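You operate a simulated robot arm through the tools that you are given. There is no shell and no other tool. Be economical: measure what you need, move in short steps, check, and stop when the job is done.

The job below is to be done with a simulated two-armed robot. You get a single attempt, and the scene is never put back.

Task
Clamp the short red pipe's nozzle, shut its knob and put it back.
Fine: lay it on the grey mat first and hold it with the other hand while the clamp lever closes; it ends in the blue tray. Set down upright: short red pipe.

It is judged by the outcome, as a careful person would: the job done as asked, and still so three seconds after it is handed in. It fails if anything else is knocked over, pushed out of place, dropped, spilled or broken.

Robot
Two 7-joint arms with two-finger parallel grippers on one trunk, on a base that drives. Base frame: it is fixed to the floor where the robot stands at the start and does not move with it; the origin is under the middle of the robot, x ahead of it, y to its left, z up. Units: mm, rad, N and s.
The left shoulder is at the start at [70, 134, 1226], the right one opposite. With the tool pointing down near the work surface each hand reaches from about 100 to 620 mm from the robot's upright axis, wherever it stands, measured 20 degrees to its own side. Places, roughly: blue tray [500, 200, 800]; grey mat [200, 200, 800]; nozzle knob [500, 0, 900]; pipe clamp lever [400, 100, 900]. Payload 1.57 kg a hand.
The TCP of each hand is the grasp point between the finger pads, 30 mm short of the fingertips. In the tool frame z runs along the fingers and y along their closing line. Largest opening 80 mm; finger width 17, thickness 12; the body of the gripper, 40 by 82 mm, starts 80 mm behind the TCP.
Orientation is told as [roll, pitch, yaw] about the base's x, y, z axes, in that order, counted from this pose: with the fingers straight down and closing along the base's y, the tool's x points along the base's -x, its y along +y and its z along -z.

Tools
- The arms move only by the tool arm_command. It takes "left_motion", "right_motion" or both (then of equal length, played together; a hand with none holds still); each is a list of rows, each a list of 7 numbers: the finger opening in cm, from 0 to 8, then the shift along the tool's x, y, z in units of 150 mm (1.0 is 150 mm), then the turn, a rotation vector about the tool's x, y, z in units of 90 degrees (1.0 is 90 degrees). In form: [[hand, dx, dy, dz, rx, ry, rz], ...]. A call has 1 to 20 rows; each row is the pose to reach, as a shift and turn from the pose commanded when the call began, along the tool's axes at that moment. A call with a number of a shift or a turn outside -1 to 1 is refused whole. Each row takes 0.2 s and may step no farther than 50 mm and 0.15 rad from the row before; otherwise, or with a gripper value out of range, the whole call is refused. A pose out of reach is approached as far as the arm can. The call stops where the force on the tool passes 90 N (or 10 N more than at its start, if that is more) or the arm is blocked; 0.2 s more then pass. Each finger travels about 153 mm/s and halts on what it meets, pressing with about 30 N; the grip force reading is that of the motor and also rises with nothing between the fingers. The clock runs only during rows and for 0.2 s after the last one: add rows that repeat a pose to give the fingers time. It gives the time, the measured TCP pose, the force on the tool (base axes), the opening and the grip force at its end, in the units of the frame above (readings bear some noise), with the torque about the TCP (base axes, N m) and any sound that the robot's microphone picked up, and new pictures: "show" is both (left out), scene, wrist or none (wrist: the cameras of the hands that moved).
- Cameras (640 x 400 px; columns grow to the right, rows downward): "scene" is now at [114.4, 37.7, 1427.5]; the picture's right is [0.50, -0.87, 0.00], its down [-0.70, -0.41, -0.59] and it looks along [0.51, 0.29, -0.81] (base axes); focal length 214 px, centre (320, 200). "left" rides on the left gripper at [72, 7, -122] in its tool frame; the picture's right is [-0.09, 1.00, 0.00], its down [-0.84, -0.08, -0.54] and it looks along [-0.54, -0.05, 0.84] (tool axes); focal length 238 px, centre (320, 200). "right" rides on the right gripper at [72, -7, -122] in its tool frame; the picture's right is [0.09, 1.00, 0.00], its down [-0.84, 0.08, -0.54] and it looks along [-0.54, 0.05, 0.84] (tool axes); focal length 238 px, centre (320, 200). There is no depth. A picture from a camera that has moved, and an enlarged one, comes with that camera's place and axes in the base frame and with its lens.
- raise_lower(by): slides the trunk up (or, below 0, down) by that many mm; the arms and the scene camera ride with it, the base frame stays. It gives what a move gives, with no picture.
- roll_base(legs): drives the robot by 1 to 6 legs, each [ahead, left, turn to the left] in mm, mm and rad, along the robot's own axes; the way and the turn of a leg run together, so that a leg with both is an arc; at most 1500 mm and 3.142 rad a leg. The arms and the cameras ride along, it lands a little off, and it stops where it bumps. It gives what a move gives, and a new picture of the scene camera.
- aim_head(pan, tilt): turns the head with the scene camera to pan (to the left, within 1.501 rad either way) and tilt (down, from -0.506 to 1.204), counted from straight ahead of the robot. It gives what a move gives, and a new picture of the scene camera.
- zoom(camera, box): a new picture of the part [left, top, right, bottom] of that camera's present view, enlarged. The clock stands still meanwhile.
- hand_in(): hands the job in; it is judged then, once.

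Go step by step. Nothing tells you exact positions but the pictures and the camera data: compare them with the known pose of the tool, close in by small moves and look again before you grip or let go. The budget is 120 turns and 260 pictures, counting those below and the enlarged ones. Unless the task says otherwise, let go and move clear before handing in, and close with one line.

The tools are called after ">>>" as a command line: name --argument value ..., lists and objects as JSON in quotes. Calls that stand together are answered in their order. arm_command: Moves the arms, as the interface text tells. Its arguments: {"type":"object","properties":{"left_motion":{"type":"array","items":{"type":"array","items":{"type":"number"}}},"right_motion":{"type":"array","items":{"type":"array","items":{"type":"number"}}},"show":{"type":"string","enum":["both","scene","wrist","none"]}},"required":[]} The other tools are called the same way: raise_lower (by) slides the trunk up or down; roll_base (legs) drives the base; aim_head (pan, tilt) turns the head that bears the scene camera; zoom (camera, box) takes an enlarged picture of a part of a camera's view; hand_in () hands the job in.

At the start:

```text
t: 0.0
left_ee_pos: [371.1, 390.7, 1207.2]
left_orientation: [-0.001, 0.0, 0.0]
left_ft_force: [0.0, -0.5, -0.6]
left_torque: [0.01, -0.01, 0.05]
left_gripper_width: 79.7
left_gripper_force: 0.1
right_ee_pos: [328.9, -23.5, 1215.3]
right_orientation: [-0.001, 0.0, 0.0]
right_ft_force: [0.0, -0.6, -1.1]
right_torque: [0.0, 0.02, -0.02]
right_gripper_width: 80.0
right_gripper_force: 0.1
trunk travel left (down, up): [-800.0, 140.0]
robot x, y, heading: [-1.6, -1.6, -0.008]
head pan, tilt: [0.524, 0.946]
```

scene: 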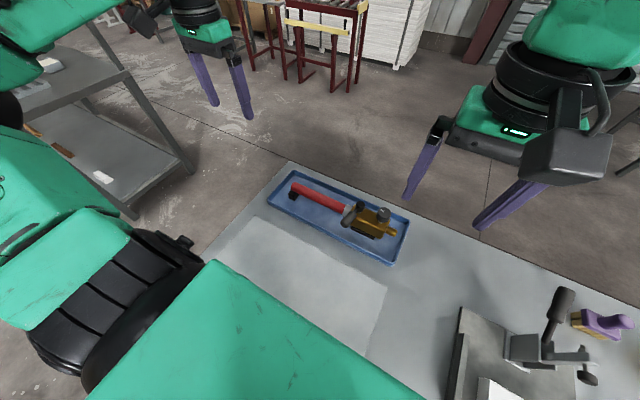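
right: 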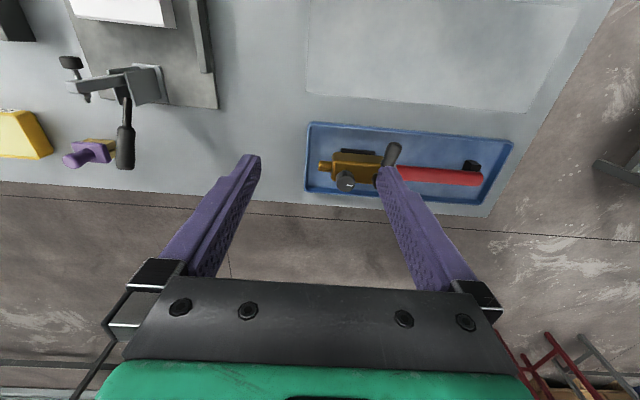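
left: 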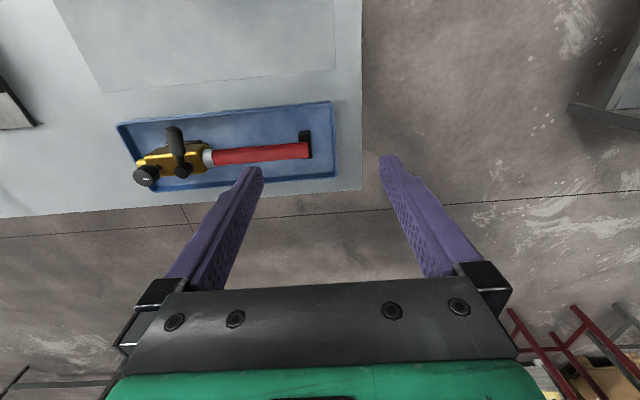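

I see a blue tray with a red pipe and brass nozzle, a grey mat, and to the right some clamp fixture. I'll zoom in to understand the parts.

>>> zoom --camera "scene" --box '[250, 150, 430, 270]'

>>> zoom --camera "right" --box '[290, 100, 530, 230]'

>>> zoom --camera "left" --box '[100, 80, 350, 220]'

>>> aim_head --pan -0.2 --tilt 0.9

```text
3.33 times, centred on (340, 210) of scene
camera zoom: at [114.4, 37.7, 1427.5], right [0.5, -0.87, 0.0], down [-0.7, -0.41, -0.59], along [0.51, 0.29, -0.81], focal length 715 px, centre (253, 167)
```

zoom: 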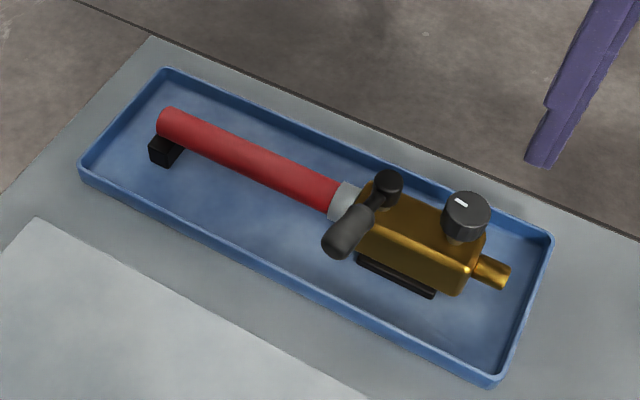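

```text
2.67 times, centred on (410, 165) of right
camera zoom: at [255.8, -29.6, 1337.7], right [-0.09, 1.0, 0.0], down [0.84, 0.08, 0.54], along [0.54, 0.05, -0.84], focal length 636 px, centre (80, 293)
```

zoom: 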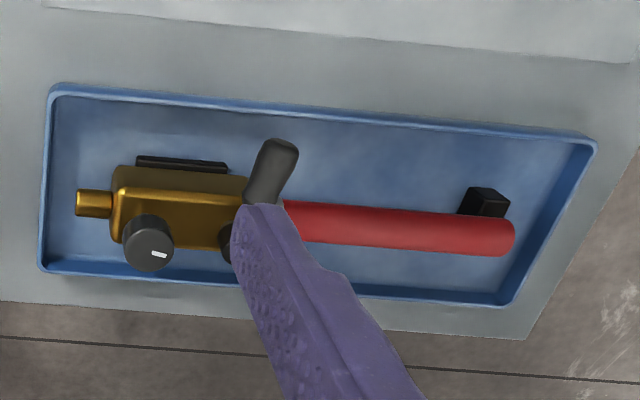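

```text
2.56 times, centred on (225, 150) of left
camera zoom: at [299.2, 398.0, 1329.8], right [0.09, 1.0, 0.0], down [0.84, -0.08, 0.54], along [0.54, -0.05, -0.84], focal length 610 px, centre (563, 328)
```

zoom: 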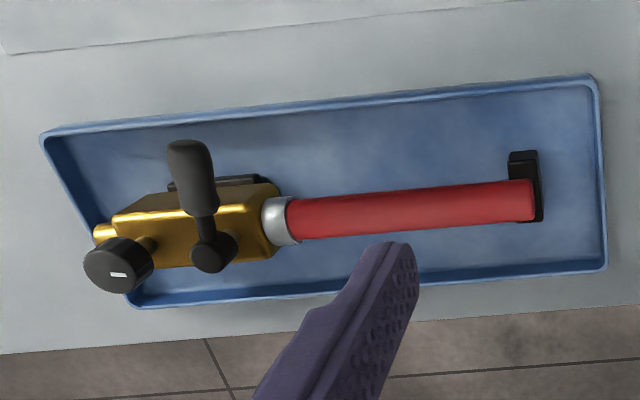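

```text
t: 1.1
left_ee_pos: [372.4, 390.4, 1207.6]
left_orientation: [0.0, 0.0, 0.0]
left_ft_force: [0.9, -0.3, -0.8]
left_torque: [-0.01, 0.03, -0.02]
left_gripper_width: 79.7
left_gripper_force: 0.1
right_ee_pos: [328.8, -25.5, 1215.5]
right_orientation: [0.0, 0.002, -0.001]
right_ft_force: [-0.4, -0.8, -0.7]
right_torque: [0.0, 0.0, 0.0]
right_gripper_width: 79.9
right_gripper_force: 0.0
trunk travel left (down, up): [-800.0, 140.0]
robot x, y, heading: [0.6, 0.4, -0.001]
head pan, tilt: [-0.201, 0.901]
camera scene: at [125.2, -13.8, 1430.8], right [-0.2, -0.98, 0.0], down [-0.77, 0.16, -0.62], along [0.61, -0.12, -0.78], focal length 214 px, centre (320, 200)
```

scene: 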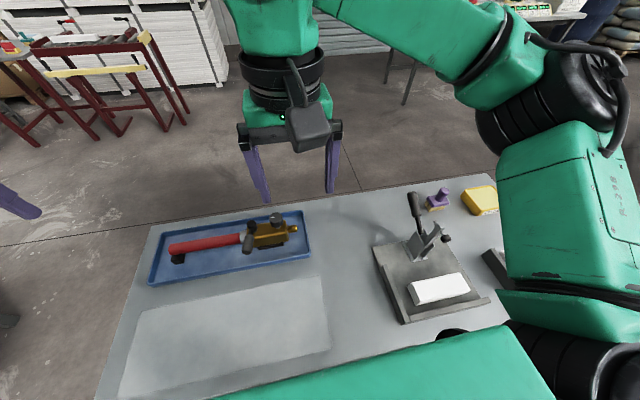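

The lever and knob are on the brass nozzle itself, and the pipe lies along y at about x≈500, y 0–365. The toggle clamp on the right is just clutter. I'll bring the right hand closer to look at the lever and knob.

>>> arm_command --right_motion '[[8, -0.1, 0.1, 0.2, 0, 0, 0], [8, -0.2, 0.2, 0.4, 0, 0, 0], [8, -0.3, 0.3, 0.6, 0, 0, 0], [8, -0.4, 0.4, 0.8, 0, 0, 0], [8, -0.5, 0.5, 0.98, 0, 0, 0]]' --show "wrist"

>>> aim_head --pan 0.25 --tilt 0.85

>>> zoom --camera "right" --box '[160, 50, 480, 250]'

```text
t: 2.3
left_ee_pos: [372.0, 391.8, 1206.7]
left_orientation: [-0.002, 0.001, 0.0]
left_ft_force: [-0.1, 0.9, -0.3]
left_torque: [0.0, -0.01, 0.01]
left_gripper_width: 79.9
left_gripper_force: 0.1
right_ee_pos: [405.1, 54.4, 1066.5]
right_orientation: [-0.001, 0.001, 0.001]
right_ft_force: [0.2, 0.5, 0.2]
right_torque: [-0.05, -0.01, -0.01]
right_gripper_width: 80.0
right_gripper_force: 0.0
trunk travel left (down, up): [-800.0, 140.0]
robot x, y, heading: [0.7, -0.1, 0.003]
head pan, tilt: [-0.201, 0.901]
camera right: at [331.6, 47.1, 1188.7], right [-0.09, 1.0, 0.0], down [0.84, 0.08, 0.54], along [0.54, 0.05, -0.84], focal length 238 px, centre (320, 200)
```

right: 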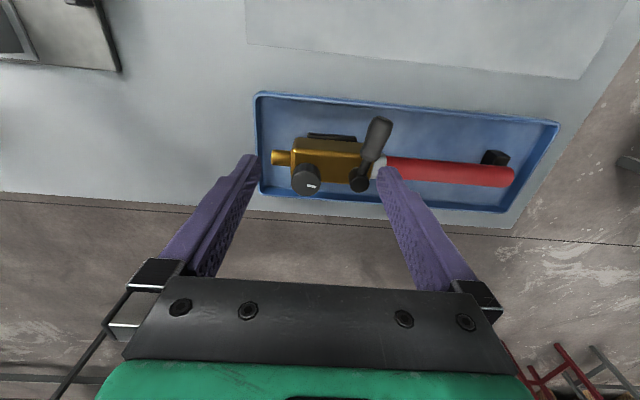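

```text
t: 3.2
left_ee_pos: [371.3, 389.4, 1208.0]
left_orientation: [-0.001, -0.002, 0.0]
left_ft_force: [0.4, -0.1, 0.8]
left_torque: [0.01, -0.01, 0.01]
left_gripper_width: 80.2
left_gripper_force: 0.0
right_ee_pos: [404.6, 49.8, 1066.9]
right_orientation: [0.0, 0.001, 0.001]
right_ft_force: [-0.5, -0.6, 1.0]
right_torque: [0.02, 0.02, -0.01]
right_gripper_width: 80.0
right_gripper_force: 0.0
trunk travel left (down, up): [-800.0, 140.0]
robot x, y, heading: [2.3, -1.9, -0.004]
head pan, tilt: [0.25, 0.85]
camera scene: at [126.7, 20.2, 1434.7], right [0.25, -0.97, 0.0], down [-0.73, -0.18, -0.66], along [0.64, 0.16, -0.75], focal length 214 px, centre (320, 200)
```

scene: 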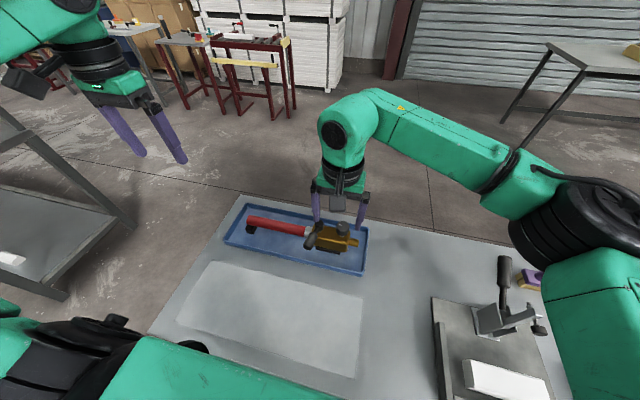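

```text
2.00 times, centred on (320, 150) of right
camera zoom: at [330.2, 45.7, 1189.6], right [-0.09, 1.0, 0.0], down [0.84, 0.08, 0.54], along [0.54, 0.05, -0.84], focal length 477 px, centre (320, 300)
```

zoom: 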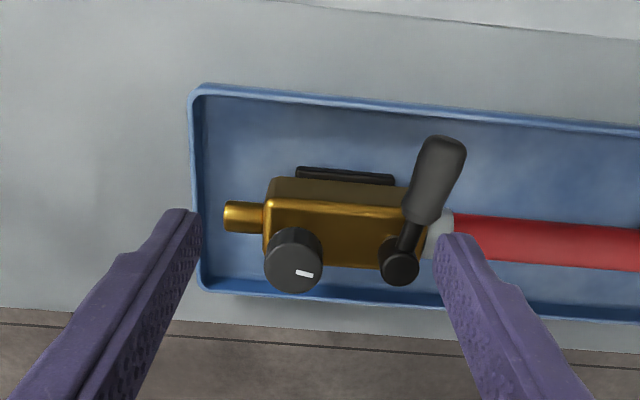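

The knob top is at about (479, 44, 918) and the lever hub at (479, 112, 905), with the handle tip near (399, 126, 911). The pipe axis is at x≈474, z≈861. I'll turn both hands so the fingers close along x, and place them above the pipe and body, cameras outward.

>>> arm_command --left_motion '[[8, -0.057, -0.08, 0.08, 0, 0, 0.084], [8, -0.114, -0.16, 0.16, 0, 0, 0.167], [8, -0.17, -0.24, 0.24, 0, 0, 0.25], [8, -0.23, -0.32, 0.32, 0, 0, 0.334], [8, -0.286, -0.4, 0.4, 0, 0, 0.417], [8, -0.343, -0.48, 0.48, 0, 0, 0.5], [8, -0.4, -0.56, 0.56, 0, 0, 0.584], [8, -0.457, -0.64, 0.64, 0, 0, 0.667], [8, -0.515, -0.72, 0.72, 0, 0, 0.75], [8, -0.572, -0.8, 0.8, 0, 0, 0.834], [8, -0.63, -0.88, 0.88, 0, 0, 0.917], [8, -0.687, -0.95, 0.98, 0, 0, 1.0]]' --right_motion '[[8, -0.04, 0.016, 0, 0, 0, -0.084], [8, -0.08, 0.032, 0, 0, 0, -0.167], [8, -0.12, 0.048, 0, 0, 0, -0.25], [8, -0.16, 0.064, 0, 0, 0, -0.334], [8, -0.2, 0.08, 0, 0, 0, -0.417], [8, -0.24, 0.096, 0, 0, 0, -0.5], [8, -0.28, 0.112, 0, 0, 0, -0.584], [8, -0.32, 0.128, 0, 0, 0, -0.667], [8, -0.36, 0.144, 0, 0, 0, -0.75], [8, -0.4, 0.16, 0, 0, 0, -0.834], [8, -0.44, 0.176, 0, 0, 0, -0.917], [8, -0.475, 0.19, 0, 0, 0, -1.0]]'

```text
t: 5.8
left_ee_pos: [472.7, 247.1, 1062.9]
left_orientation: [0.003, 0.001, -1.574]
left_ft_force: [-0.4, 0.8, 1.0]
left_torque: [0.0, -0.06, -0.02]
left_gripper_width: 80.1
left_gripper_force: 0.1
right_ee_pos: [349.9, 85.1, 1138.8]
right_orientation: [-0.04, -0.247, 1.25]
right_ft_force: [-0.6, -0.3, 0.6]
right_torque: [-0.05, -0.1, -0.03]
right_gripper_width: 80.1
right_gripper_force: 0.1
right hand out of reach, approached as far as the arm can: row 7, 8, 9, 10, 11, 12
trunk travel left (down, up): [-800.0, 140.0]
robot x, y, heading: [-4.0, -2.9, -0.001]
head pan, tilt: [0.25, 0.85]
camera scene: at [123.5, 19.7, 1435.1], right [0.25, -0.97, 0.0], down [-0.73, -0.19, -0.66], along [0.64, 0.16, -0.75], focal length 214 px, centre (320, 200)
camera right: at [318.7, -8.5, 1239.9], right [-0.97, 0.24, -0.06], down [0.12, 0.68, 0.73], along [0.22, 0.7, -0.68], focal length 238 px, centre (320, 200)
camera left: at [478.6, 319.4, 1184.3], right [1.0, -0.1, 0.0], down [-0.08, -0.84, 0.54], along [-0.05, -0.54, -0.84], focal length 238 px, centre (320, 200)
```

scene: 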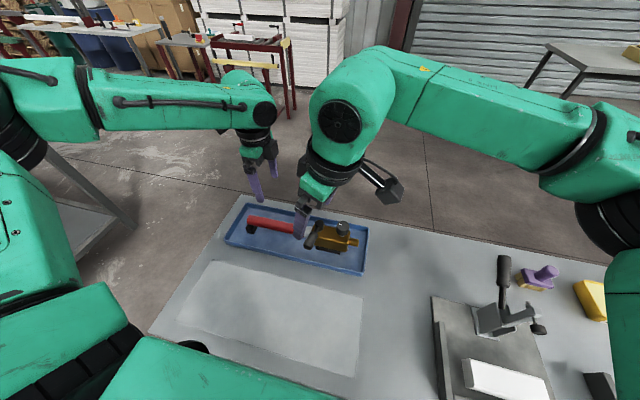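
right: 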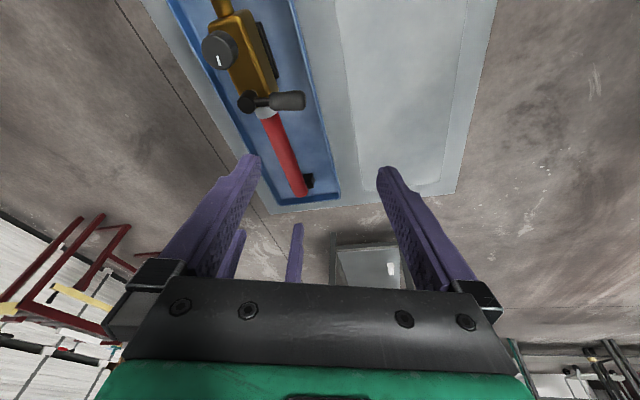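
left: 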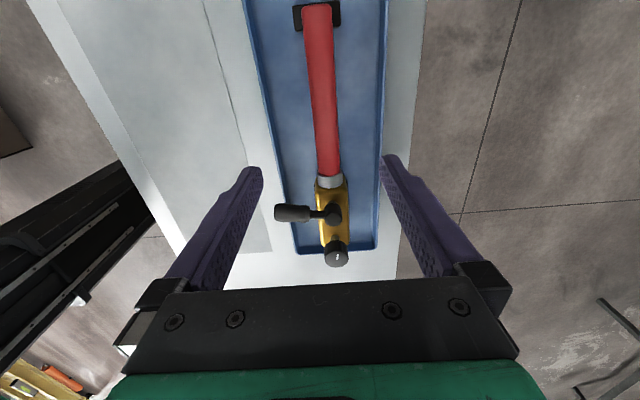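

The right hand can't reach yaw +90 there, so I'll turn it the other way round.

>>> arm_command --right_motion '[[8, 0, 0.02, 0, 0, 0, 0.09], [8, 0, 0.05, 0, 0, 0, 0.18], [8, 0, 0.08, 0, 0, 0, 0.27], [8, 0, 0.11, 0, 0, 0, 0.36], [8, 0, 0.14, 0, 0, 0, 0.45], [8, 0, 0.17, 0, 0, 0, 0.54], [8, 0, 0.2, 0, 0, 0, 0.63], [8, 0, 0.23, 0, 0, 0, 0.72], [8, 0, 0.26, 0, 0, 0, 0.81], [8, 0, 0.29, 0, 0, 0, 0.9], [8, 0, 0.3, 0, 0, 0, 1.0]]' --show "none"

>>> arm_command --right_motion '[[8, -0.02, 0, 0, 0, 0, 0.09], [8, -0.05, 0, 0, 0, 0, 0.18], [8, -0.08, 0, 0, 0, 0, 0.27], [8, -0.11, 0, 0, 0, 0, 0.36], [8, -0.14, 0, 0, 0, 0, 0.45], [8, -0.17, 0, 0, 0, 0, 0.54], [8, -0.2, 0, 0, 0, 0, 0.63], [8, -0.23, 0, 0, 0, 0, 0.72], [8, -0.26, 0, 0, 0, 0, 0.81], [8, -0.29, 0, 0, 0, 0, 0.9], [8, -0.3, 0, 0, 0, 0, 1.0]]' --show "both"

```text
refused: row 11 steps farther than a row can; nothing moved
```

```text
refused: row 11 steps farther than a row can; nothing moved
```

>>> arm_command --right_motion '[[8, 0, 0.02, 0, 0, 0, 0.08], [8, 0, 0.05, 0, 0, 0, 0.16], [8, 0, 0.08, 0, 0, 0, 0.25], [8, 0, 0.11, 0, 0, 0, 0.34], [8, 0, 0.14, 0, 0, 0, 0.43], [8, 0, 0.17, 0, 0, 0, 0.52], [8, 0, 0.2, 0, 0, 0, 0.61], [8, 0, 0.23, 0, 0, 0, 0.7], [8, 0, 0.26, 0, 0, 0, 0.79], [8, 0, 0.29, 0, 0, 0, 0.87], [8, 0, 0.3, 0, 0, 0, 0.94], [8, 0, 0.3, 0, 0, 0, 1.0]]' --show "none"

>>> arm_command --right_motion '[[8, -0.02, 0, 0, 0, 0, 0.08], [8, -0.05, 0, 0, 0, 0, 0.16], [8, -0.08, 0, 0, 0, 0, 0.25], [8, -0.11, 0, 0, 0, 0, 0.34], [8, -0.14, 0, 0, 0, 0, 0.43], [8, -0.17, 0, 0, 0, 0, 0.52], [8, -0.2, 0, 0, 0, 0, 0.61], [8, -0.23, 0, 0, 0, 0, 0.7], [8, -0.26, 0, 0, 0, 0, 0.79], [8, -0.29, 0, 0, 0, 0, 0.87], [8, -0.3, 0, 0, 0, 0, 0.94], [8, -0.3, 0, 0, 0, 0, 1.0]]' --show "both"

```text
t: 8.4
left_ee_pos: [475.2, 248.7, 1060.3]
left_orientation: [0.0, -0.002, -1.571]
left_ft_force: [-0.5, -0.6, 0.2]
left_torque: [0.01, 0.0, -0.01]
left_gripper_width: 80.0
left_gripper_force: 0.0
right_ee_pos: [309.6, 102.9, 1137.4]
right_orientation: [0.247, -0.037, -0.334]
right_ft_force: [-0.2, -0.1, -0.6]
right_torque: [0.01, -0.02, -0.02]
right_gripper_width: 80.0
right_gripper_force: 0.1
trunk travel left (down, up): [-800.0, 140.0]
robot x, y, heading: [-1.3, 1.1, -0.002]
head pan, tilt: [0.25, 0.85]
```

```text
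t: 11.0
left_ee_pos: [474.5, 247.5, 1060.6]
left_orientation: [-0.001, 0.0, -1.57]
left_ft_force: [-0.1, 0.0, -0.1]
left_torque: [0.04, 0.04, 0.0]
left_gripper_width: 79.5
left_gripper_force: 0.0
right_ee_pos: [354.1, 87.5, 1137.8]
right_orientation: [0.035, 0.244, -1.894]
right_ft_force: [-0.2, -0.3, 0.0]
right_torque: [0.01, -0.04, 0.01]
right_gripper_width: 80.0
right_gripper_force: 0.0
trunk travel left (down, up): [-800.0, 140.0]
robot x, y, heading: [-1.0, -2.8, -0.001]
head pan, tilt: [0.25, 0.85]
camera scene: at [127.0, 20.6, 1434.7], right [0.25, -0.97, 0.0], down [-0.73, -0.19, -0.66], along [0.64, 0.16, -0.75], focal length 214 px, centre (320, 200)
camera right: at [354.2, 131.0, 1274.3], right [0.97, -0.24, 0.06], down [-0.25, -0.91, 0.33], along [-0.02, -0.33, -0.94], focal length 238 px, centre (320, 200)
```

scene: 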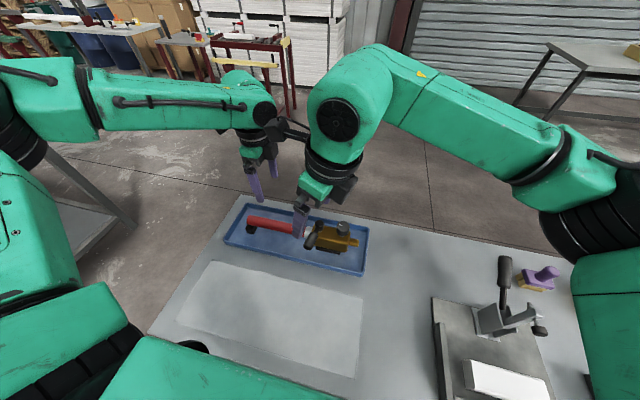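
right: 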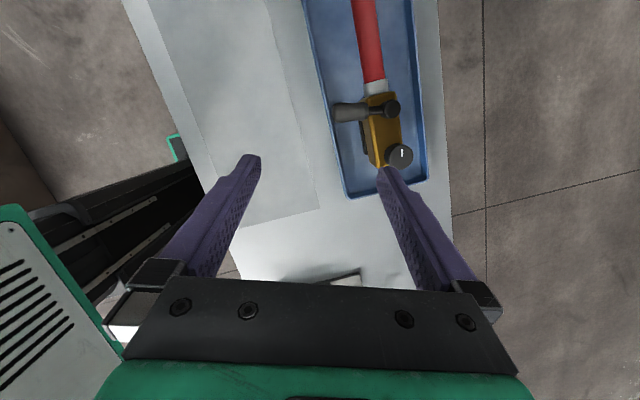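

Yaw −90 works. Now I'll straighten the right hand over the body.

>>> arm_command --right_motion '[[8, 0.02, 0.15, 0.12, 0.009, -0.031, -0.041], [8, 0.04, 0.3, 0.24, 0.019, -0.062, -0.082], [8, 0.06, 0.45, 0.36, 0.028, -0.093, -0.124], [8, 0.08, 0.6, 0.48, 0.038, -0.124, -0.165], [8, 0.108, 0.743, 0.589, 0.047, -0.155, -0.206], [8, 0.108, 0.743, 0.589, 0.047, -0.155, -0.206]]' --show "both"

```text
t: 12.4
left_ee_pos: [474.5, 247.6, 1060.7]
left_orientation: [-0.001, 0.001, -1.571]
left_ft_force: [0.7, 0.5, 0.9]
left_torque: [-0.02, -0.04, -0.03]
left_gripper_width: 80.0
left_gripper_force: 0.0
right_ee_pos: [473.3, 85.4, 1060.9]
right_orientation: [0.001, -0.007, -1.57]
right_ft_force: [-1.0, 0.0, -0.5]
right_torque: [0.02, 0.04, 0.02]
right_gripper_width: 80.1
right_gripper_force: 0.2
trunk travel left (down, up): [-800.0, 140.0]
robot x, y, heading: [0.9, 2.8, 0.004]
head pan, tilt: [0.25, 0.85]
camera scene: at [126.5, 20.2, 1434.8], right [0.25, -0.97, 0.0], down [-0.73, -0.19, -0.66], along [0.64, 0.16, -0.75], focal length 214 px, centre (320, 200)
camera right: at [464.5, 159.9, 1182.3], right [1.0, 0.09, 0.0], down [0.08, -0.83, 0.55], along [0.05, -0.55, -0.84], focal length 238 px, centre (320, 200)
```

scene: 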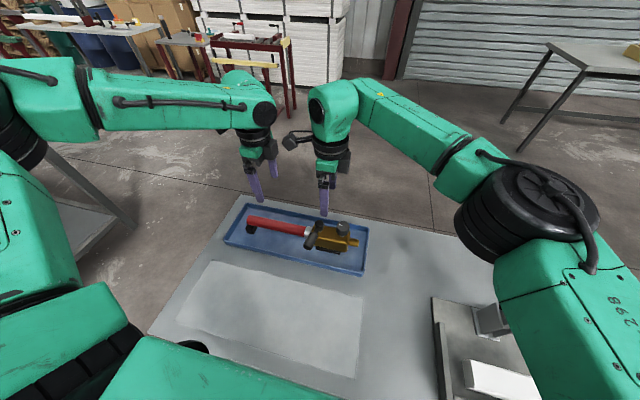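
right: 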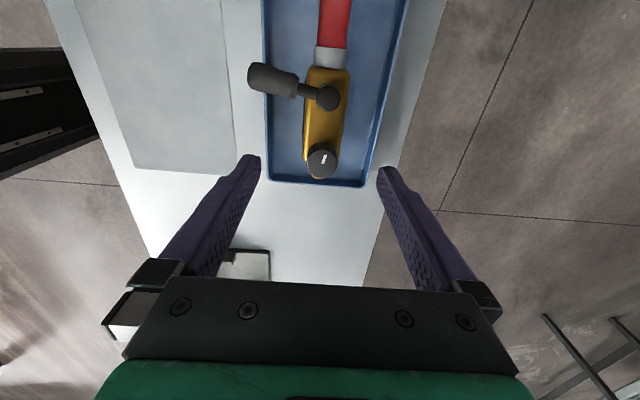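

>>> zoom --camera "right" --box '[240, 40, 400, 190]'

>>> zoom --camera "left" --box '[240, 120, 420, 280]'

>>> zoom --camera "scene" --box '[290, 205, 380, 275]'

```text
2.67 times, centred on (320, 115) of right
camera zoom: at [464.5, 159.9, 1182.3], right [1.0, 0.09, 0.0], down [0.08, -0.83, 0.55], along [0.05, -0.55, -0.84], focal length 636 px, centre (320, 427)
```

zoom: 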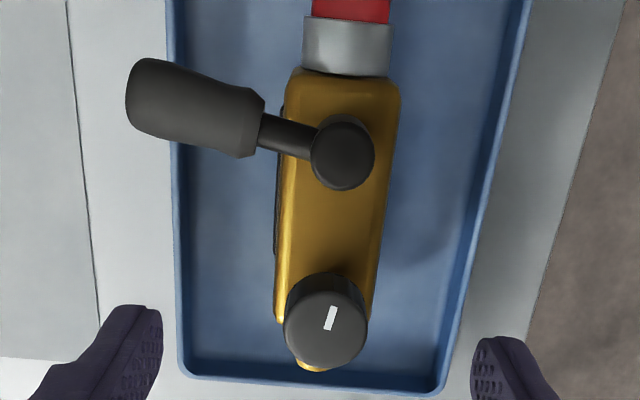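

```text
2.50 times, centred on (330, 200) of left
camera zoom: at [480.7, 320.0, 1183.1], right [1.0, -0.09, 0.0], down [-0.08, -0.84, 0.54], along [-0.05, -0.54, -0.84], focal length 596 px, centre (295, 200)
```

zoom: 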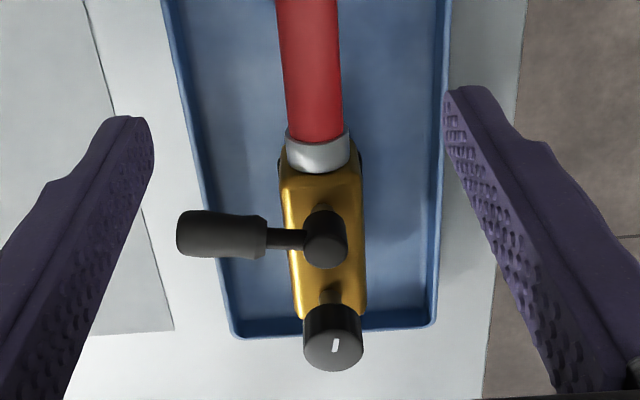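

```text
5.71 times, centred on (335, 240) of scene
camera zoom: at [126.5, 20.2, 1434.8], right [0.25, -0.97, 0.0], down [-0.73, -0.19, -0.66], along [0.64, 0.16, -0.75], focal length 1226 px, centre (234, -29)
```

zoom: 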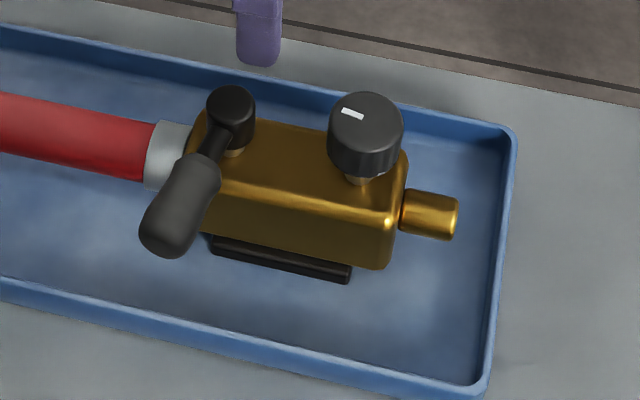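

The body is centred at x≈477 and about 49 mm wide, with the knob mark pointing along the pipe (open) and the lever crosswise (open). I'll lower both hands with fingers open.

>>> arm_command --left_motion '[[8, 0, 0, 0.2, 0, 0, 0], [8, 0, 0, 0.4, 0, 0, 0], [8, 0, 0, 0.6, 0, 0, 0], [8, 0, 0, 0.8, 0, 0, 0], [8, 0, 0, 0.8, 0, 0, 0]]' --right_motion '[[8, -0.01, 0.01, 0.2, 0, 0, 0], [8, -0.02, 0.02, 0.4, 0, 0, 0], [8, -0.027, 0.027, 0.6, 0, 0, 0], [8, -0.027, 0.027, 0.8, 0, 0, 0], [8, -0.027, 0.027, 0.8, 0, 0, 0]]' --show "both"

```text
t: 13.6
left_ee_pos: [474.0, 249.1, 940.8]
left_orientation: [0.001, 0.001, -1.572]
left_ft_force: [-0.7, -0.4, 0.1]
left_torque: [0.01, -0.03, -0.02]
left_gripper_width: 79.9
left_gripper_force: 0.0
right_ee_pos: [477.8, 80.4, 939.3]
right_orientation: [0.002, -0.008, -1.572]
right_ft_force: [0.7, 0.7, -0.5]
right_torque: [-0.04, 0.0, -0.03]
right_gripper_width: 79.7
right_gripper_force: 0.0
trunk travel left (down, up): [-800.0, 140.0]
robot x, y, heading: [-3.2, 3.2, -0.002]
head pan, tilt: [0.25, 0.85]
camera scene: at [126.5, 20.4, 1434.8], right [0.25, -0.97, 0.0], down [-0.73, -0.19, -0.66], along [0.64, 0.16, -0.75], focal length 214 px, centre (320, 200)
camera right: at [469.4, 154.9, 1061.6], right [1.0, 0.09, 0.0], down [0.07, -0.83, 0.55], along [0.05, -0.55, -0.84], focal length 238 px, centre (320, 200)
camera left: at [480.1, 319.3, 1061.5], right [1.0, -0.09, 0.0], down [-0.08, -0.84, 0.54], along [-0.05, -0.54, -0.84], focal length 238 px, centre (320, 200)
```

scene: 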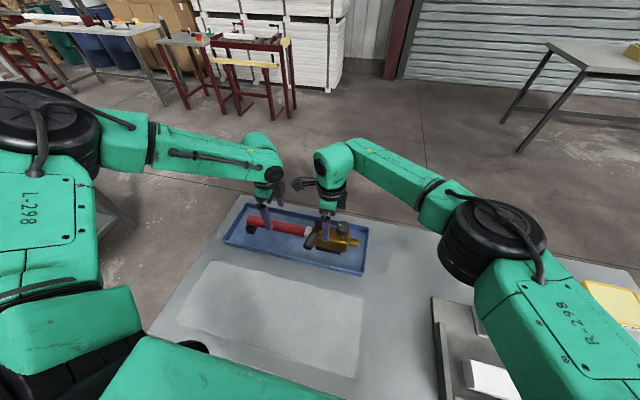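
right: 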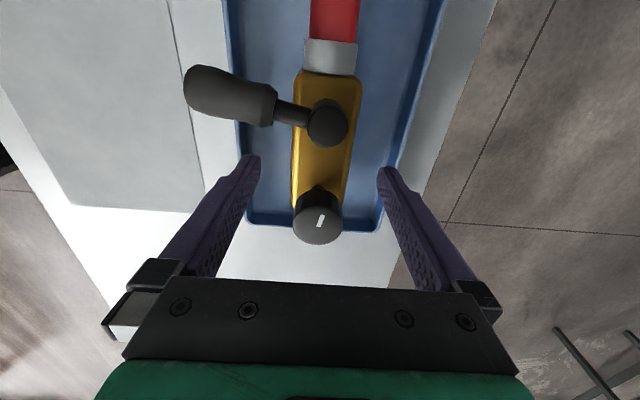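
left: 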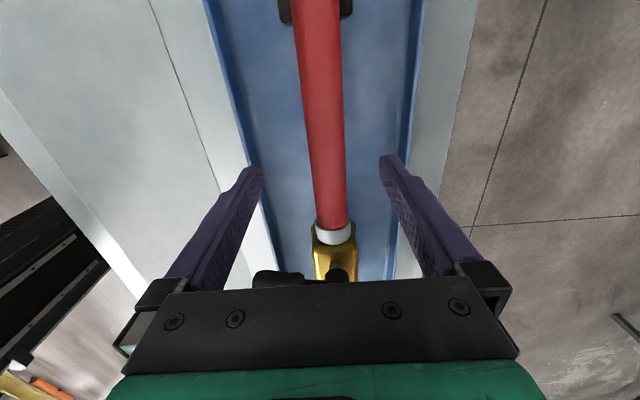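

Geometry agrees. I'll continue down to the grip height.

>>> arm_command --left_motion '[[8, 0, 0, 0.18, 0, 0, 0], [8, 0, 0, 0.36, 0, 0, 0], [8, 0, 0, 0.52, 0, 0, 0], [8, 0, 0, 0.52, 0, 0, 0]]' --right_motion '[[8, 0, 0, 0.17, 0, 0, 0], [8, 0, 0, 0.34, 0, 0, 0], [8, 0, 0, 0.49, 0, 0, 0], [8, 0, 0, 0.49, 0, 0, 0]]' --show "both"

>>> zoom --camera "scene" --box '[220, 180, 380, 280]'

```text
t: 14.6
left_ee_pos: [470.3, 248.8, 865.0]
left_orientation: [0.002, -0.003, -1.573]
left_ft_force: [0.7, -0.5, 0.2]
left_torque: [0.0, -0.03, -0.02]
left_gripper_width: 79.9
left_gripper_force: 0.1
left hand out of reach, approached as far as the arm can: row 3, 4
right_ee_pos: [477.5, 81.3, 868.0]
right_orientation: [0.002, -0.007, -1.57]
right_ft_force: [0.1, -0.6, -0.5]
right_torque: [0.01, 0.01, -0.01]
right_gripper_width: 80.0
right_gripper_force: 0.1
trunk travel left (down, up): [-800.0, 140.0]
robot x, y, heading: [-3.6, 0.5, -0.003]
head pan, tilt: [0.25, 0.85]
camera scene: at [126.8, 21.2, 1434.7], right [0.25, -0.97, 0.0], down [-0.73, -0.19, -0.66], along [0.64, 0.16, -0.75], focal length 214 px, centre (320, 200)
camera right: at [469.4, 154.9, 989.0], right [1.0, 0.09, 0.0], down [0.08, -0.83, 0.55], along [0.05, -0.55, -0.84], focal length 238 px, centre (320, 200)
camera left: at [476.0, 322.0, 987.4], right [1.0, -0.09, 0.0], down [-0.08, -0.84, 0.54], along [-0.05, -0.54, -0.84], focal length 238 px, centre (320, 200)
```

scene: 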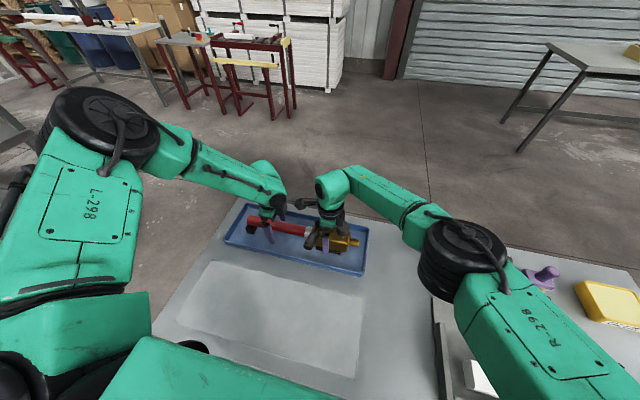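
right: 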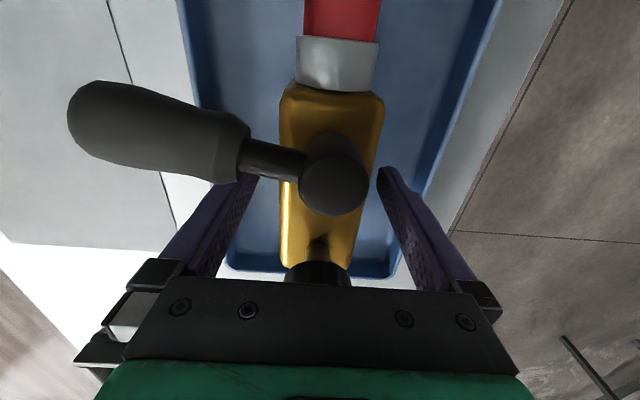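
left: 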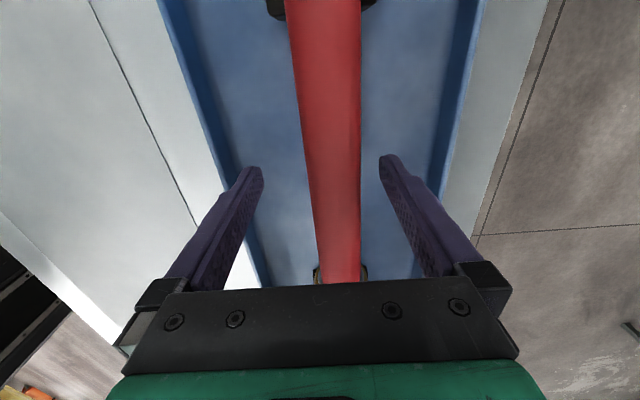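

```text
4.00 times, centred on (300, 230) of scene
camera zoom: at [126.8, 21.2, 1434.7], right [0.25, -0.97, 0.0], down [-0.73, -0.19, -0.66], along [0.64, 0.16, -0.75], focal length 858 px, centre (400, 80)
```

zoom: 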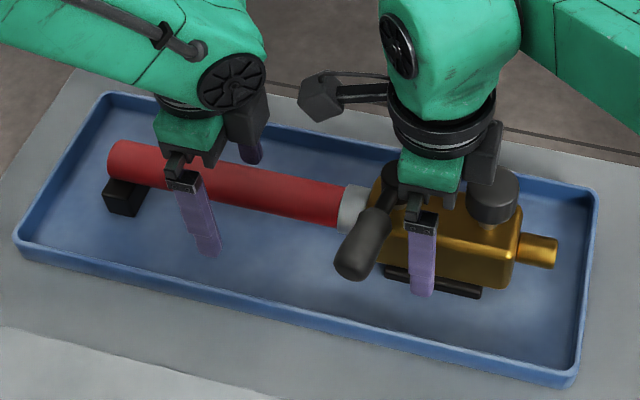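

The left hand is at its reach limit and sits about 6 mm short in x. I'll try to shift it slightly toward +x and to a lower y.

>>> arm_command --left_motion '[[8, -0.08, 0.02, -0.02, 0, 0, 0], [8, -0.16, 0.045, 0, 0, 0, 0], [8, -0.16, 0.045, 0, 0, 0, 0]]' --show "wrist"

```text
t: 15.4
left_ee_pos: [471.9, 230.1, 873.4]
left_orientation: [0.0, 0.0, -1.571]
left_ft_force: [-0.6, 0.2, 0.4]
left_torque: [-0.02, -0.01, 0.01]
left_gripper_width: 80.0
left_gripper_force: 0.1
left hand out of reach, approached as far as the arm can: row 1, 2, 3
right_ee_pos: [477.9, 81.1, 867.0]
right_orientation: [0.0, -0.007, -1.573]
right_ft_force: [-0.4, 0.4, 0.2]
right_torque: [0.0, 0.0, -0.02]
right_gripper_width: 80.1
right_gripper_force: 0.1
trunk travel left (down, up): [-800.0, 140.0]
robot x, y, heading: [3.1, 1.9, -0.0]
head pan, tilt: [0.25, 0.85]
camera left: at [476.9, 302.1, 996.2], right [1.0, -0.09, 0.0], down [-0.08, -0.84, 0.54], along [-0.05, -0.54, -0.84], focal length 238 px, centre (320, 200)
```

left: 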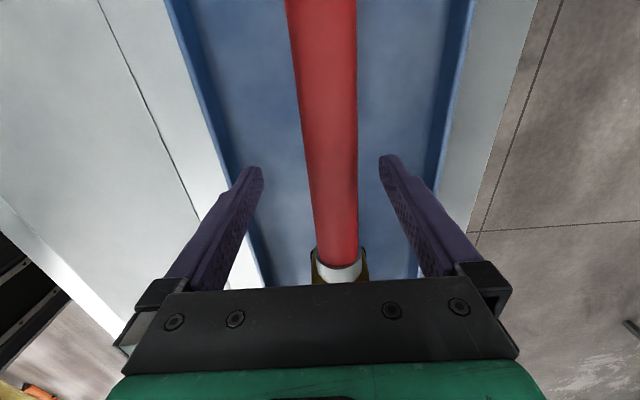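

The limit is stretch downward, so I'll raise both hands and then lower the trunk by 100 mm.

>>> arm_command --left_motion '[[8, 0, 0, -0.25, 0, 0, 0], [8, 0, 0, -0.5, 0, 0, 0], [8, 0, 0, -0.7, 0, 0, 0], [8, 0, 0, -0.867, 0, 0, 0]]' --right_motion '[[8, 0, 0, -0.25, 0, 0, 0], [8, 0, 0, -0.5, 0, 0, 0], [8, 0, 0, -0.7, 0, 0, 0], [8, 0, 0, -0.867, 0, 0, 0]]' --show "none"

>>> raise_lower --by -100

>>> aim_head --pan 0.3 --tilt 0.9

```text
t: 16.4
left_ee_pos: [469.8, 229.8, 1005.9]
left_orientation: [0.0, -0.001, -1.572]
left_ft_force: [0.3, -1.1, 1.0]
left_torque: [-0.01, -0.04, 0.0]
left_gripper_width: 80.1
left_gripper_force: 0.0
right_ee_pos: [475.7, 79.2, 996.4]
right_orientation: [0.004, -0.007, -1.573]
right_ft_force: [-0.5, 0.8, -0.3]
right_torque: [0.01, -0.01, -0.01]
right_gripper_width: 80.0
right_gripper_force: 0.0
trunk travel left (down, up): [-800.0, 140.0]
robot x, y, heading: [-1.7, 3.2, -0.002]
head pan, tilt: [0.25, 0.85]
```

```text
t: 17.7
left_ee_pos: [471.4, 230.5, 906.2]
left_orientation: [0.0, -0.001, -1.571]
left_ft_force: [0.0, -0.7, 0.5]
left_torque: [0.03, 0.01, 0.0]
left_gripper_width: 80.0
left_gripper_force: 0.0
right_ee_pos: [476.7, 80.7, 895.6]
right_orientation: [0.002, -0.008, -1.573]
right_ft_force: [0.0, -0.4, -0.7]
right_torque: [0.03, 0.02, 0.0]
right_gripper_width: 79.9
right_gripper_force: 0.1
trunk travel left (down, up): [-700.0, 240.0]
robot x, y, heading: [1.1, 2.1, 0.001]
head pan, tilt: [0.25, 0.85]
```

```text
t: 18.3
left_ee_pos: [470.7, 231.1, 905.5]
left_orientation: [0.0, -0.001, -1.572]
left_ft_force: [0.6, -0.4, 0.2]
left_torque: [0.0, -0.02, 0.02]
left_gripper_width: 80.0
left_gripper_force: 0.1
right_ee_pos: [475.9, 80.3, 897.1]
right_orientation: [0.001, -0.006, -1.57]
right_ft_force: [0.1, -0.1, 0.7]
right_torque: [0.01, 0.02, 0.0]
right_gripper_width: 79.9
right_gripper_force: 0.0
trunk travel left (down, up): [-700.0, 240.0]
robot x, y, heading: [2.9, -2.2, -0.006]
head pan, tilt: [0.3, 0.901]
camera scene: at [123.3, 23.5, 1330.8], right [0.3, -0.96, 0.0], down [-0.75, -0.23, -0.62], along [0.59, 0.18, -0.78], focal length 214 px, centre (320, 200)
```

scene: 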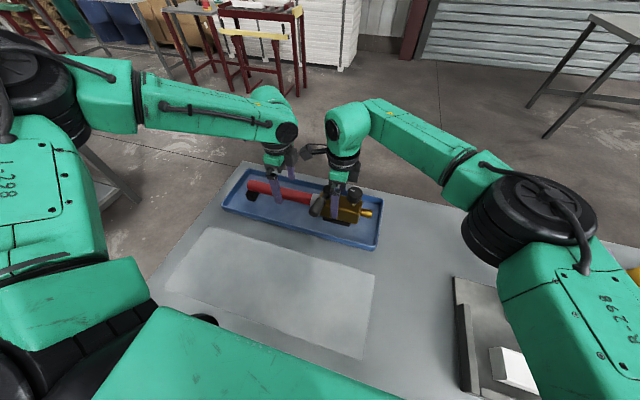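

Now lower the rest of the way.

>>> arm_command --left_motion '[[8, 0.03, 0.04, 0.1, 0, 0, 0], [8, 0.04, 0.04, 0.2, 0, 0, 0], [8, 0.04, 0.04, 0.29, 0, 0, 0], [8, 0.04, 0.04, 0.29, 0, 0, 0]]' --right_motion '[[8, 0, 0, 0.07, 0, 0, 0], [8, 0, 0, 0.14, 0, 0, 0], [8, 0, 0, 0.2, 0, 0, 0], [8, 0, 0, 0.2, 0, 0, 0]]' --show "wrist"

```text
t: 19.3
left_ee_pos: [476.1, 235.1, 861.9]
left_orientation: [-0.001, 0.0, -1.571]
left_ft_force: [0.3, 0.1, -0.3]
left_torque: [0.01, 0.02, -0.01]
left_gripper_width: 80.0
left_gripper_force: 0.0
right_ee_pos: [477.3, 79.2, 864.5]
right_orientation: [0.002, -0.007, -1.574]
right_ft_force: [-0.5, -1.2, -0.6]
right_torque: [0.0, 0.0, 0.02]
right_gripper_width: 80.0
right_gripper_force: 0.1
trunk travel left (down, up): [-700.0, 240.0]
robot x, y, heading: [0.9, -1.7, -0.0]
head pan, tilt: [0.3, 0.901]
camera right: at [468.8, 153.6, 986.9], right [1.0, 0.09, 0.0], down [0.08, -0.83, 0.55], along [0.05, -0.55, -0.84], focal length 238 px, centre (320, 200)
camera left: at [482.8, 308.1, 983.3], right [1.0, -0.09, 0.0], down [-0.08, -0.84, 0.54], along [-0.05, -0.54, -0.84], focal length 238 px, centre (320, 200)
```

right: 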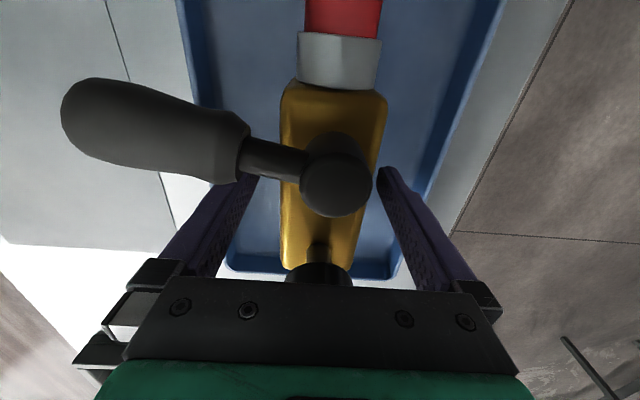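
left: 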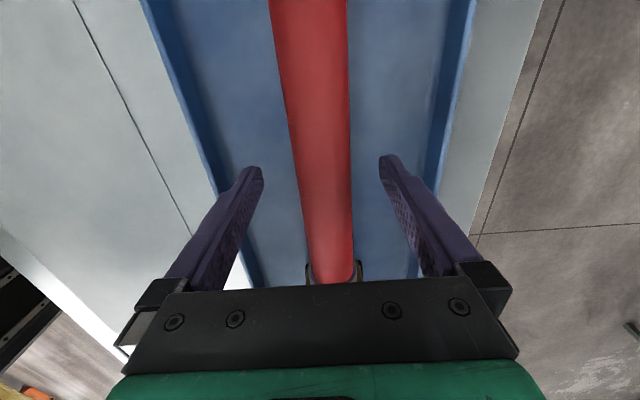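

Well centred. I'll close the right hand, then the left.

>>> arm_command --right_motion '[[5.5, 0, 0, 0, 0, 0, 0], [4, 0, 0, 0, 0, 0, 0], [2, 0, 0, 0, 0, 0, 0], [2, 0, 0, 0, 0, 0, 0]]' --show "none"

>>> arm_command --left_motion '[[5, 0, 0, 0, 0, 0, 0], [3, 0, 0, 0, 0, 0, 0], [1, 0, 0, 0, 0, 0, 0], [0.5, 0, 0, 0, 0, 0, 0]]' --show "wrist"

```text
t: 20.3
left_ee_pos: [476.4, 236.3, 861.6]
left_orientation: [0.001, 0.0, -1.57]
left_ft_force: [0.3, -0.4, 0.1]
left_torque: [0.0, 0.0, -0.02]
left_gripper_width: 80.0
left_gripper_force: 0.0
right_ee_pos: [475.5, 79.4, 865.1]
right_orientation: [0.002, -0.006, -1.573]
right_ft_force: [0.7, -0.3, 0.2]
right_torque: [0.02, 0.04, -0.2]
right_gripper_width: 51.8
right_gripper_force: 29.9
trunk travel left (down, up): [-700.0, 240.0]
robot x, y, heading: [-4.7, -1.6, 0.001]
head pan, tilt: [0.3, 0.901]
```

```text
t: 21.3
left_ee_pos: [476.7, 235.8, 862.1]
left_orientation: [0.001, -0.001, -1.573]
left_ft_force: [2.2, 2.1, 0.5]
left_torque: [0.13, -0.1, -0.35]
left_gripper_width: 33.1
left_gripper_force: 30.0
right_ee_pos: [475.7, 80.5, 865.5]
right_orientation: [0.002, -0.006, -1.57]
right_ft_force: [-3.9, -1.2, -0.1]
right_torque: [-0.11, 0.18, 0.6]
right_gripper_width: 52.0
right_gripper_force: 30.0
trunk travel left (down, up): [-700.0, 240.0]
robot x, y, heading: [2.1, -2.3, 0.001]
head pan, tilt: [0.3, 0.901]
camera left: at [483.0, 308.2, 983.5], right [1.0, -0.09, 0.0], down [-0.08, -0.84, 0.54], along [-0.05, -0.54, -0.84], focal length 238 px, centre (320, 200)
```

left: 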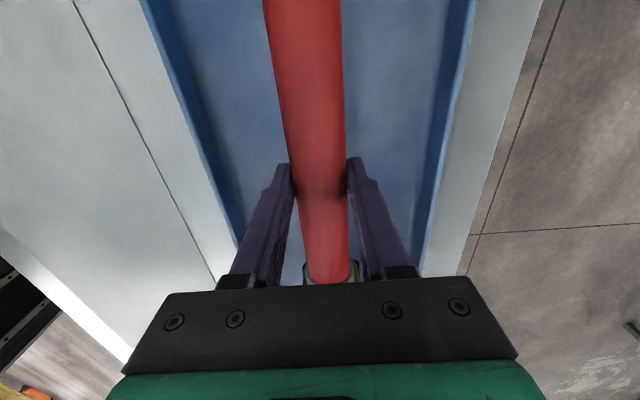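

Both hands grip (52 mm body, 33 mm pipe). Lifting together by 60 mm.

>>> arm_command --left_motion '[[0.5, 0, 0, -0.06, 0, 0, 0], [0.5, 0, 0, -0.13, 0, 0, 0], [0.5, 0, 0, -0.2, 0, 0, 0], [0.5, 0, 0, -0.27, 0, 0, 0], [0.5, 0, 0, -0.34, 0, 0, 0], [0.5, 0, 0, -0.4, 0, 0, 0]]' --right_motion '[[2, 0, 0, -0.06, 0, 0, 0], [2, 0, 0, -0.13, 0, 0, 0], [2, 0, 0, -0.2, 0, 0, 0], [2, 0, 0, -0.27, 0, 0, 0], [2, 0, 0, -0.34, 0, 0, 0], [2, 0, 0, -0.4, 0, 0, 0]]' --show "both"

>>> zoom --camera "scene" --box '[220, 160, 400, 270]'

```text
t: 22.7
left_ee_pos: [477.5, 235.5, 923.2]
left_orientation: [-0.003, -0.001, -1.571]
left_ft_force: [0.3, 2.6, -10.3]
left_torque: [0.66, 0.12, 0.43]
left_gripper_width: 32.9
left_gripper_force: 30.1
right_ee_pos: [476.6, 80.2, 925.5]
right_orientation: [0.002, -0.007, -1.574]
right_ft_force: [-1.9, -1.9, 4.6]
right_torque: [0.51, -0.22, -0.27]
right_gripper_width: 51.9
right_gripper_force: 29.7
trunk travel left (down, up): [-700.0, 240.0]
robot x, y, heading: [-4.6, -0.5, -0.002]
head pan, tilt: [0.3, 0.901]
camera scene: at [124.1, 23.7, 1330.7], right [0.3, -0.96, 0.0], down [-0.75, -0.23, -0.62], along [0.59, 0.18, -0.78], focal length 214 px, centre (320, 200)
camera right: at [469.0, 154.4, 1047.1], right [1.0, 0.09, 0.0], down [0.07, -0.83, 0.55], along [0.05, -0.55, -0.84], focal length 238 px, centre (320, 200)
camera left: at [483.3, 308.7, 1044.2], right [1.0, -0.09, 0.0], down [-0.08, -0.84, 0.54], along [-0.05, -0.54, -0.84], focal length 238 px, centre (320, 200)
```

scene: 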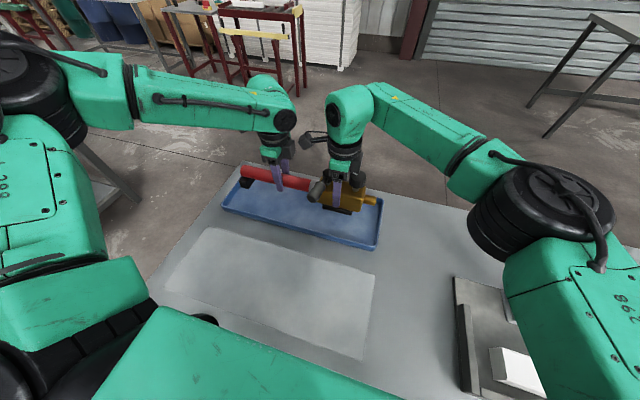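
right: 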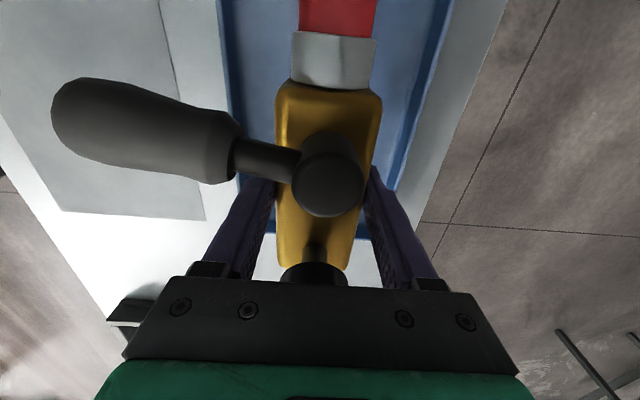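
left: 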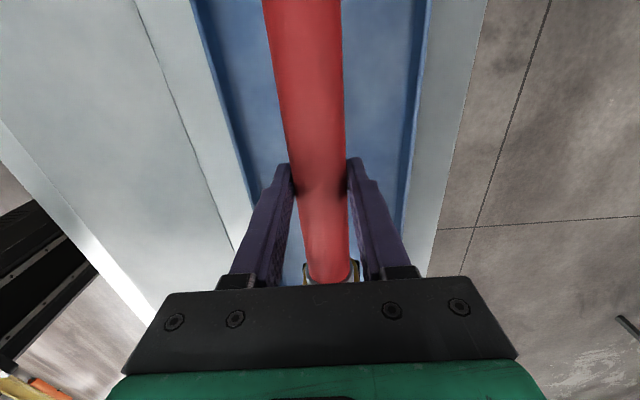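

```text
3.56 times, centred on (310, 215) of scene
camera zoom: at [124.1, 23.7, 1330.7], right [0.3, -0.96, 0.0], down [-0.75, -0.23, -0.62], along [0.59, 0.18, -0.78], focal length 763 px, centre (356, 147)
```

zoom: 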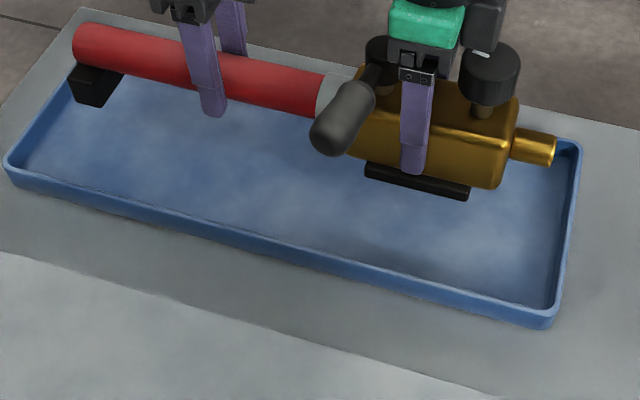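

The pipe is up and level, weighing about 0.6 kg. I'll carry it back toward −x over the mat in stages.

>>> arm_command --left_motion '[[0.5, 0, -0.08, 0, 0, 0, 0], [0.5, 0, -0.18, 0, 0, 0, 0], [0.5, 0, -0.28, 0, 0, 0, 0], [0.5, 0, -0.38, 0, 0, 0, 0], [0.5, 0, -0.48, 0, 0, 0, 0], [0.5, 0, -0.58, 0, 0, 0, 0], [0.5, 0, -0.66, 0, 0, 0, 0], [0.5, 0, -0.7, 0, 0, 0, 0]]' --right_motion '[[2, 0, -0.08, 0, 0, 0, 0], [2, 0, -0.18, 0, 0, 0, 0], [2, 0, -0.28, 0, 0, 0, 0], [2, 0, -0.38, 0, 0, 0, 0], [2, 0, -0.48, 0, 0, 0, 0], [2, 0, -0.58, 0, 0, 0, 0], [2, 0, -0.66, 0, 0, 0, 0], [2, 0, -0.7, 0, 0, 0, 0]]' --show "scene"

```text
t: 24.5
left_ee_pos: [371.7, 236.1, 921.4]
left_orientation: [0.001, 0.001, -1.57]
left_ft_force: [0.7, 7.6, 2.3]
left_torque: [-0.12, 0.06, -0.25]
left_gripper_width: 33.0
left_gripper_force: 30.1
right_ee_pos: [372.4, 80.1, 925.6]
right_orientation: [0.0, -0.009, -1.573]
right_ft_force: [-0.2, -7.2, -7.3]
right_torque: [-0.48, -0.14, 0.3]
right_gripper_width: 51.8
right_gripper_force: 30.2
trunk travel left (down, up): [-700.0, 240.0]
robot x, y, heading: [0.0, -0.2, -0.003]
head pan, tilt: [0.3, 0.901]
camera scene: at [123.8, 23.8, 1330.7], right [0.3, -0.96, 0.0], down [-0.75, -0.23, -0.62], along [0.59, 0.18, -0.78], focal length 214 px, centre (320, 200)
```

scene: 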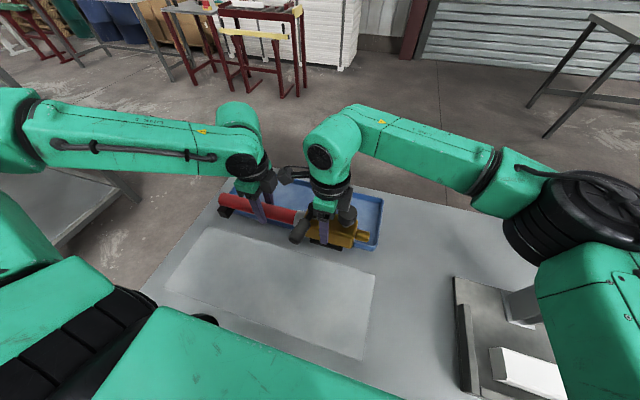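

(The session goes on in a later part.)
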